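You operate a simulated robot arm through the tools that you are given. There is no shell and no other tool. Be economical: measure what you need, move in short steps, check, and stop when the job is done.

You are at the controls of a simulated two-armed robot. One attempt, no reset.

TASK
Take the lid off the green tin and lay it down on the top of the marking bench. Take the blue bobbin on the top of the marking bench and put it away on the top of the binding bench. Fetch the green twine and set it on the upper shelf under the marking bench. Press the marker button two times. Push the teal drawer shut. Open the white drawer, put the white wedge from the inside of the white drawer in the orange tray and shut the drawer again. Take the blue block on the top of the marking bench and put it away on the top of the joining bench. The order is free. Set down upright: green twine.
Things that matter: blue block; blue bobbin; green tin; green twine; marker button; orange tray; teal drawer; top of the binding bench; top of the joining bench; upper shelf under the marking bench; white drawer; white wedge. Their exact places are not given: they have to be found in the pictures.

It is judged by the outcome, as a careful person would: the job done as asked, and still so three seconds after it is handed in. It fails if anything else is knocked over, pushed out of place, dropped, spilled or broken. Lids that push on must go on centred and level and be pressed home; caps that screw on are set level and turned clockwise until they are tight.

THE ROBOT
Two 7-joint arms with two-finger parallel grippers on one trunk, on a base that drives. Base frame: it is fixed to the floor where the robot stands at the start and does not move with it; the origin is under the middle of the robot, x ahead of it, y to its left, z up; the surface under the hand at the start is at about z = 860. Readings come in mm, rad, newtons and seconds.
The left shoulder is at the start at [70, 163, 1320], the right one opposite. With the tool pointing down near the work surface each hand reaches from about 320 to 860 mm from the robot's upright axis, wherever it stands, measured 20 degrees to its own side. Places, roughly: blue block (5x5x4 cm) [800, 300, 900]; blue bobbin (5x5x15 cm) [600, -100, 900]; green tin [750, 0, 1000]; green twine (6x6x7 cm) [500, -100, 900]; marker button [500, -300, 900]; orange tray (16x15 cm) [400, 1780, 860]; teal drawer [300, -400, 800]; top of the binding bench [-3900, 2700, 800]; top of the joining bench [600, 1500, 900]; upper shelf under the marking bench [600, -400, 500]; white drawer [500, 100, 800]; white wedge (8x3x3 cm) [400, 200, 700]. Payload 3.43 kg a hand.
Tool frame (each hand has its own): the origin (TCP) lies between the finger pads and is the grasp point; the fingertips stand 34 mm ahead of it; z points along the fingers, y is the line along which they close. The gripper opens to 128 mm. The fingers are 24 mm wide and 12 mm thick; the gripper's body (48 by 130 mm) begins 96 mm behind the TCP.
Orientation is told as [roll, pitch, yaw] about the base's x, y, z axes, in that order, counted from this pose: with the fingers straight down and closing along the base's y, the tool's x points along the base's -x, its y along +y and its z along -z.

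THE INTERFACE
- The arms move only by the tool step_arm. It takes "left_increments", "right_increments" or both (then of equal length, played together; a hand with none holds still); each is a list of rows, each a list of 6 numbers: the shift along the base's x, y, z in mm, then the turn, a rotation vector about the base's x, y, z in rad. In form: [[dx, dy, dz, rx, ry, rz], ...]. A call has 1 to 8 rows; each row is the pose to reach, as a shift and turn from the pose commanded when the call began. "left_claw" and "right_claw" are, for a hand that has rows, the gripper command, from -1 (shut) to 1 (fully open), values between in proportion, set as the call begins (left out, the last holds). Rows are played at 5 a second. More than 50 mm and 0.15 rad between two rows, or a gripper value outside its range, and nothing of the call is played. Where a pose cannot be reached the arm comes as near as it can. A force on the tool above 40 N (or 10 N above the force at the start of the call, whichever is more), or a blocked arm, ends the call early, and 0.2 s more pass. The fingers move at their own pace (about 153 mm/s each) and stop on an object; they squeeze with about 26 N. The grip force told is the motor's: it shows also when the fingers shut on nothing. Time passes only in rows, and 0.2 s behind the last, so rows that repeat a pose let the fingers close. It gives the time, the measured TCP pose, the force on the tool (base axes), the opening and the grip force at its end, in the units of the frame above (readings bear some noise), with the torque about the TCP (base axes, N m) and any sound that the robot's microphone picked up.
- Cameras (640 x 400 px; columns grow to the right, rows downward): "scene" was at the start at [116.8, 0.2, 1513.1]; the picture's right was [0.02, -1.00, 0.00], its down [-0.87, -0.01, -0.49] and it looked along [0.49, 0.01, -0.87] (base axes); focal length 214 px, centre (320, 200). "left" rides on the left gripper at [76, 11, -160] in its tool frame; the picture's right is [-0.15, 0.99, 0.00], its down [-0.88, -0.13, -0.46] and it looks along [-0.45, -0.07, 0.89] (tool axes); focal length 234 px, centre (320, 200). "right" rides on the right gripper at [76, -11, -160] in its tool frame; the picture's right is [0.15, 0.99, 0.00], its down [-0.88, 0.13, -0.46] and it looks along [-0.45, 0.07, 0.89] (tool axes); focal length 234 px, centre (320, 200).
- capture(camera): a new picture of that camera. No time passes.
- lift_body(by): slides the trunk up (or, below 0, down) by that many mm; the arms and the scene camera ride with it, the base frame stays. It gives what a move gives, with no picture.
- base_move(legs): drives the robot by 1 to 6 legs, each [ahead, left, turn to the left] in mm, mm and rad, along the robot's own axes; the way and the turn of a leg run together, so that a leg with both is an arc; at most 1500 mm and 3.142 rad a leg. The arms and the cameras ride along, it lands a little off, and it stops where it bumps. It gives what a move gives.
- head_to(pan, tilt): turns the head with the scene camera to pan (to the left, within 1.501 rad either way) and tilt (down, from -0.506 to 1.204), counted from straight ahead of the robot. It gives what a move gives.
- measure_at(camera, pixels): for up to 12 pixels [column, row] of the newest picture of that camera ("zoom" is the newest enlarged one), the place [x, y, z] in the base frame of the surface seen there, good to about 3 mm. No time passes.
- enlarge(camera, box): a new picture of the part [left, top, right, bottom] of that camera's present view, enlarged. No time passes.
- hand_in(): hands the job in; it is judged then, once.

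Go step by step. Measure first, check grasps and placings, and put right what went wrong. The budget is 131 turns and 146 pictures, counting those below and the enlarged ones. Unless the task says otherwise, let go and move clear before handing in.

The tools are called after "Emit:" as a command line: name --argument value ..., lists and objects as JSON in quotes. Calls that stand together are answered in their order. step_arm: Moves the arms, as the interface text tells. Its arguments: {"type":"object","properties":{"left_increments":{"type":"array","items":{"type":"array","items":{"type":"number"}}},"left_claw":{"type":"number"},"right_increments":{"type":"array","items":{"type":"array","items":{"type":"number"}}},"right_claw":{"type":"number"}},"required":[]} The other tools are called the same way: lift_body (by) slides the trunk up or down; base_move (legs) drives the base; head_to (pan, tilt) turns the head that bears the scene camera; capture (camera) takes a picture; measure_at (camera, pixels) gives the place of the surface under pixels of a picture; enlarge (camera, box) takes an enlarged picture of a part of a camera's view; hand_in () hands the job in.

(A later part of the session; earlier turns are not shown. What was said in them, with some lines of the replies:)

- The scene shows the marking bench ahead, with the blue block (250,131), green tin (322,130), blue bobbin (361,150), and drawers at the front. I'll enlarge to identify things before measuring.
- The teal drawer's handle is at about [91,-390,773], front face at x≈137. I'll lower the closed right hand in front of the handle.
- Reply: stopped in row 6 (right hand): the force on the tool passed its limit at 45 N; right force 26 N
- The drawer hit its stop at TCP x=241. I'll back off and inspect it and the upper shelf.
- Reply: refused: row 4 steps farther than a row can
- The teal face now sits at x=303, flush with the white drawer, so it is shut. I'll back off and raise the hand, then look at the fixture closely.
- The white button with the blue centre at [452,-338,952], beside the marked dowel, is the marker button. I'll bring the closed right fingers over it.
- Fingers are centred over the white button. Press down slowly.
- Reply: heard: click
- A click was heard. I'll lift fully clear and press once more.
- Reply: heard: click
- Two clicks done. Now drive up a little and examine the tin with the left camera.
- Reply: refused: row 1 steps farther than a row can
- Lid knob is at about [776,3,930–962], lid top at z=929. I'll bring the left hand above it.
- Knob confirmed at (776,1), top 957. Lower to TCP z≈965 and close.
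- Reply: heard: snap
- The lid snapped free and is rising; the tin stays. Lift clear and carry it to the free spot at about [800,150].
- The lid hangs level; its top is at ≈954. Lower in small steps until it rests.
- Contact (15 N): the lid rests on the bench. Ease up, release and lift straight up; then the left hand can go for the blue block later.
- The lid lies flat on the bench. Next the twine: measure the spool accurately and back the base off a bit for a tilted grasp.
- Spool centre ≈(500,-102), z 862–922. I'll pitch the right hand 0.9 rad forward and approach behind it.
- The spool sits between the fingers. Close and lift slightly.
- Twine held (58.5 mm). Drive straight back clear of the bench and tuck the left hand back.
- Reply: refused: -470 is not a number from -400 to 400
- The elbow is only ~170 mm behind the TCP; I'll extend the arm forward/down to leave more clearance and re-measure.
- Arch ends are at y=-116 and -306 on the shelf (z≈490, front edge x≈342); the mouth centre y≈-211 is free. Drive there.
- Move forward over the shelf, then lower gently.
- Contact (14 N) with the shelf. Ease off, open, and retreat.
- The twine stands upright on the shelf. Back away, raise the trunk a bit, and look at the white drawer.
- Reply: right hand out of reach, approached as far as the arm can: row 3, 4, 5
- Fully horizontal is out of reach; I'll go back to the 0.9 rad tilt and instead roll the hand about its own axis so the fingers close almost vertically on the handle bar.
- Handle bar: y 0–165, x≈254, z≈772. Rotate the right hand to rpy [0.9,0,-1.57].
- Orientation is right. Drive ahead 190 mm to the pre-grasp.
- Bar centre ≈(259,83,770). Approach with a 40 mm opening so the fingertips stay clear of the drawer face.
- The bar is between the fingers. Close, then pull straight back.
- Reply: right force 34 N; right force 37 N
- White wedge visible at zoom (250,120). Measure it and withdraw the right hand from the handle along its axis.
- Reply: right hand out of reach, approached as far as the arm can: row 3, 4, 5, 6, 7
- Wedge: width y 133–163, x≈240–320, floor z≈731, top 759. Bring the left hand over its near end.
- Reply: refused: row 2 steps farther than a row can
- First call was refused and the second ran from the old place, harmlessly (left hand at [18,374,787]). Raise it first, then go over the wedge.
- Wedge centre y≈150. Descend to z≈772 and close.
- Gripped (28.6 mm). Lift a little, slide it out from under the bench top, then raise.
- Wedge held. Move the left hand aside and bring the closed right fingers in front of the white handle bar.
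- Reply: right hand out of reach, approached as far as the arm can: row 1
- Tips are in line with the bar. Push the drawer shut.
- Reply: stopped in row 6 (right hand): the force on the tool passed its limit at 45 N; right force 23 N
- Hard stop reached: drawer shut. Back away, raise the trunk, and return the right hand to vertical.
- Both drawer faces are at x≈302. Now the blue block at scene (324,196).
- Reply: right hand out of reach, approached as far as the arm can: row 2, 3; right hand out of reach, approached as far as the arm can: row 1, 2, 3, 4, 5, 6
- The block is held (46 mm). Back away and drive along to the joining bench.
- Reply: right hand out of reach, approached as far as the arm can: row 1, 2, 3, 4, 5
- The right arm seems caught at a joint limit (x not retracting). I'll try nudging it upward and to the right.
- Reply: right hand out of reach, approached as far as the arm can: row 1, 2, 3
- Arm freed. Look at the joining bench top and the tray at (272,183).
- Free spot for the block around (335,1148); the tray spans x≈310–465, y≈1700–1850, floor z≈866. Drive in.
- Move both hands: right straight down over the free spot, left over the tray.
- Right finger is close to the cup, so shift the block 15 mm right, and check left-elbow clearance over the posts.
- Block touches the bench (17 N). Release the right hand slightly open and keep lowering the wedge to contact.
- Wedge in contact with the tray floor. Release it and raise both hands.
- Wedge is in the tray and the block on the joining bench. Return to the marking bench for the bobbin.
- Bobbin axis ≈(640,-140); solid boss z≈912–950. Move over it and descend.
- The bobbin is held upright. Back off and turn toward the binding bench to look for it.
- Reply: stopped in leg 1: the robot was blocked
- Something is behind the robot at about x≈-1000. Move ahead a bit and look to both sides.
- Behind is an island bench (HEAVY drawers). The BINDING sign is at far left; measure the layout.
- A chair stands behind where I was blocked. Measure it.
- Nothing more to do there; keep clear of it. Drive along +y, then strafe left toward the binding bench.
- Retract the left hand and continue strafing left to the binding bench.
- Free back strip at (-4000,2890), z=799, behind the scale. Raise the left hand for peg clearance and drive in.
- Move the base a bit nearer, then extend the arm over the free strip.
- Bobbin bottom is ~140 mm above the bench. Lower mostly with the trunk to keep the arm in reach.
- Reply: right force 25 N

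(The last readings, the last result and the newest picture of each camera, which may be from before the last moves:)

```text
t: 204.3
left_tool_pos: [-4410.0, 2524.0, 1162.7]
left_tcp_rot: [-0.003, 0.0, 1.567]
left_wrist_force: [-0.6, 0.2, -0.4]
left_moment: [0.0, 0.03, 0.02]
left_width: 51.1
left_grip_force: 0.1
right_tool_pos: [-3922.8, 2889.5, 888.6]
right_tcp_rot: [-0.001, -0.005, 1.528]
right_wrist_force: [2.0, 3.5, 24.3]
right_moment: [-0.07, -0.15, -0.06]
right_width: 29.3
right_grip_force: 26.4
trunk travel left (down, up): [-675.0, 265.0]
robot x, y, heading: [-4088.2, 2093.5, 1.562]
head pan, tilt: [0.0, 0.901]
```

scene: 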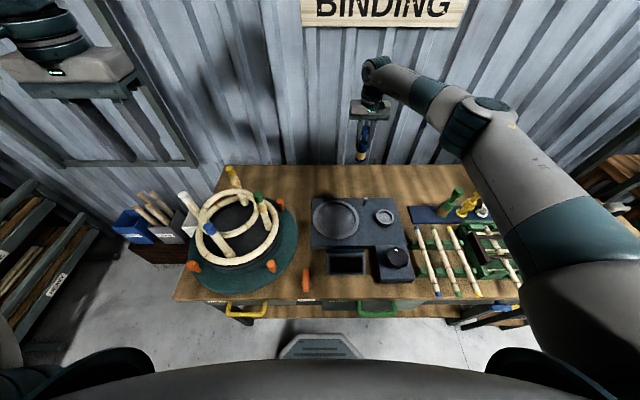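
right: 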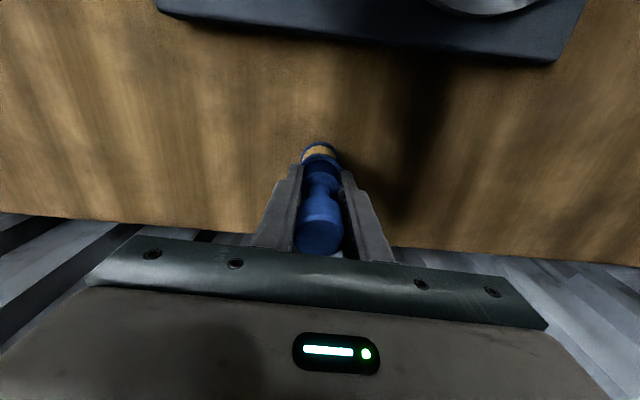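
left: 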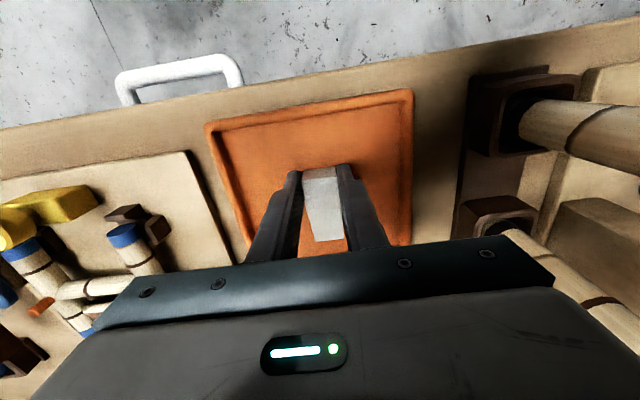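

Contact (24 N). Ease up 4 mm, open, and lift straight up.

Emit:
step_arm --right_increments '[[0, 0, 4, 0, 0, 0], [0, 0, 4, 0, 0, 0]]'

Emit:
step_arm --right_increments '[[0, 0, 0, 0, 0, 0], [0, 0, 0, 0, 0, 0], [0, 0, 0, 0, 0, 0]]' --right_claw 0.2

Emit:
step_arm --right_increments '[[0, 0, 40, 0, 0, 0], [0, 0, 80, 0, 0, 0], [0, 0, 120, 0, 0, 0], [0, 0, 165, 0, 0, 0], [0, 0, 205, 0, 0, 0]]'

Emit:
enlarge --camera "scene" --box '[290, 60, 450, 220]'

```text
t: 204.9
left_tool_pos: [-4409.5, 2526.4, 1161.1]
left_tcp_rot: [0.001, 0.0, 1.568]
left_wrist_force: [0.9, -0.1, -0.7]
left_moment: [-0.01, -0.01, -0.02]
left_width: 51.0
left_grip_force: 0.0
right_tool_pos: [-3922.6, 2890.8, 889.2]
right_tcp_rot: [-0.003, 0.003, 1.529]
right_wrist_force: [1.1, 0.8, 7.3]
right_moment: [-0.02, -0.03, -0.02]
right_width: 29.0
right_grip_force: 26.0
trunk travel left (down, up): [-675.0, 265.0]
robot x, y, heading: [-4090.1, 2088.1, 1.569]
head pan, tilt: [0.0, 0.901]
```

```text
t: 205.8
left_tool_pos: [-4408.5, 2526.8, 1159.8]
left_tcp_rot: [-0.001, 0.003, 1.567]
left_wrist_force: [0.5, 0.2, -0.2]
left_moment: [0.01, -0.01, -0.02]
left_width: 51.2
left_grip_force: 0.2
right_tool_pos: [-3922.1, 2891.7, 889.0]
right_tcp_rot: [0.0, 0.001, 1.529]
right_wrist_force: [0.2, 0.3, -0.7]
right_moment: [-0.02, -0.03, 0.01]
right_width: 76.8
right_grip_force: 0.0
trunk travel left (down, up): [-675.0, 265.0]
robot x, y, heading: [-4094.4, 2093.0, 1.571]
head pan, tilt: [0.0, 0.901]
```

```text
t: 206.9
left_tool_pos: [-4409.7, 2525.6, 1160.0]
left_tcp_rot: [-0.003, 0.0, 1.567]
left_wrist_force: [0.2, 0.1, 0.6]
left_moment: [0.02, -0.02, 0.02]
left_width: 51.3
left_grip_force: 0.1
right_tool_pos: [-3923.0, 2892.2, 1094.8]
right_tcp_rot: [-0.003, 0.0, 1.529]
right_wrist_force: [0.1, -1.0, 0.0]
right_moment: [0.01, -0.01, 0.0]
right_width: 76.9
right_grip_force: 0.1
trunk travel left (down, up): [-675.0, 265.0]
robot x, y, heading: [-4085.4, 2089.3, 1.566]
head pan, tilt: [0.0, 0.901]
```

```text
2.50 times, centred on (370, 140) of scene
```

zoom: 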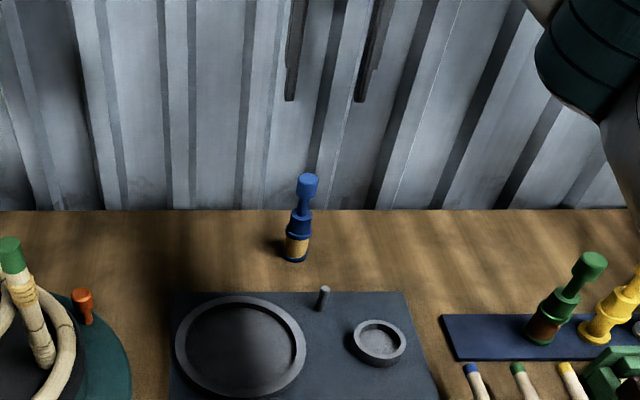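

The bobbin stands upright on the binding bench. Back away clear, then hand in.

Emit:
base_move --legs '[[-400, 0, 0]]'

Emit:
capture --camera "scene"

```text
t: 209.4
left_tool_pos: [-4412.8, 2133.6, 1160.7]
left_tcp_rot: [0.0, 0.002, 1.57]
left_wrist_force: [-0.2, 0.7, 0.0]
left_moment: [0.01, 0.05, 0.0]
left_width: 51.2
left_grip_force: 0.0
right_tool_pos: [-3925.1, 2499.6, 1093.2]
right_tcp_rot: [0.002, 0.0, 1.532]
right_wrist_force: [-0.8, 0.7, 0.2]
right_moment: [0.04, 0.03, -0.01]
right_width: 77.0
right_grip_force: 0.1
trunk travel left (down, up): [-675.0, 265.0]
robot x, y, heading: [-4090.0, 1697.7, 1.568]
head pan, tilt: [0.0, 0.901]
```

```text
36 pictures are left
```

scene: 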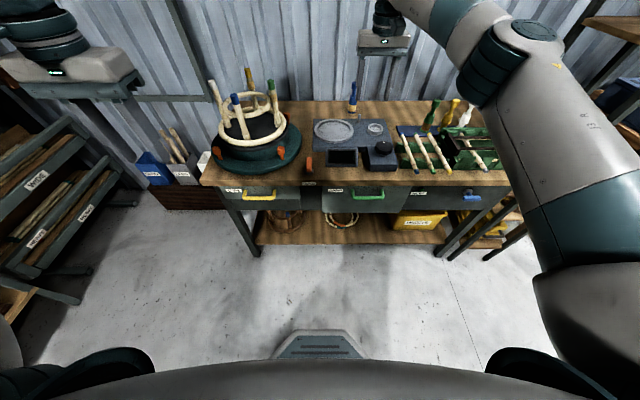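

Every item has been placed, the drawers are shut and both hands are clear, so I'm handing in.

Emit:
hand_in

```text
The job is handed in.
```

All the tasks are done and handed in, but while reversing from the marking bench I was blocked, most likely by the chair behind it. I couldn't tell whether that moved the chair.

- **Tin lid:** off the green tin and lying flat on the marking bench.
- **Marker button:** I took the white button with the blue centre to be this one and pressed it twice. It clicked both times.
- **Green twine:** upright on the upper shelf under the marking bench.
- **Drawers:** the teal and white drawers are both shut against their stops.
- **White wedge:** in the orange tray.
- **Blue block:** on the joining bench.
- **Blue bobbin:** standing on the binding bench.
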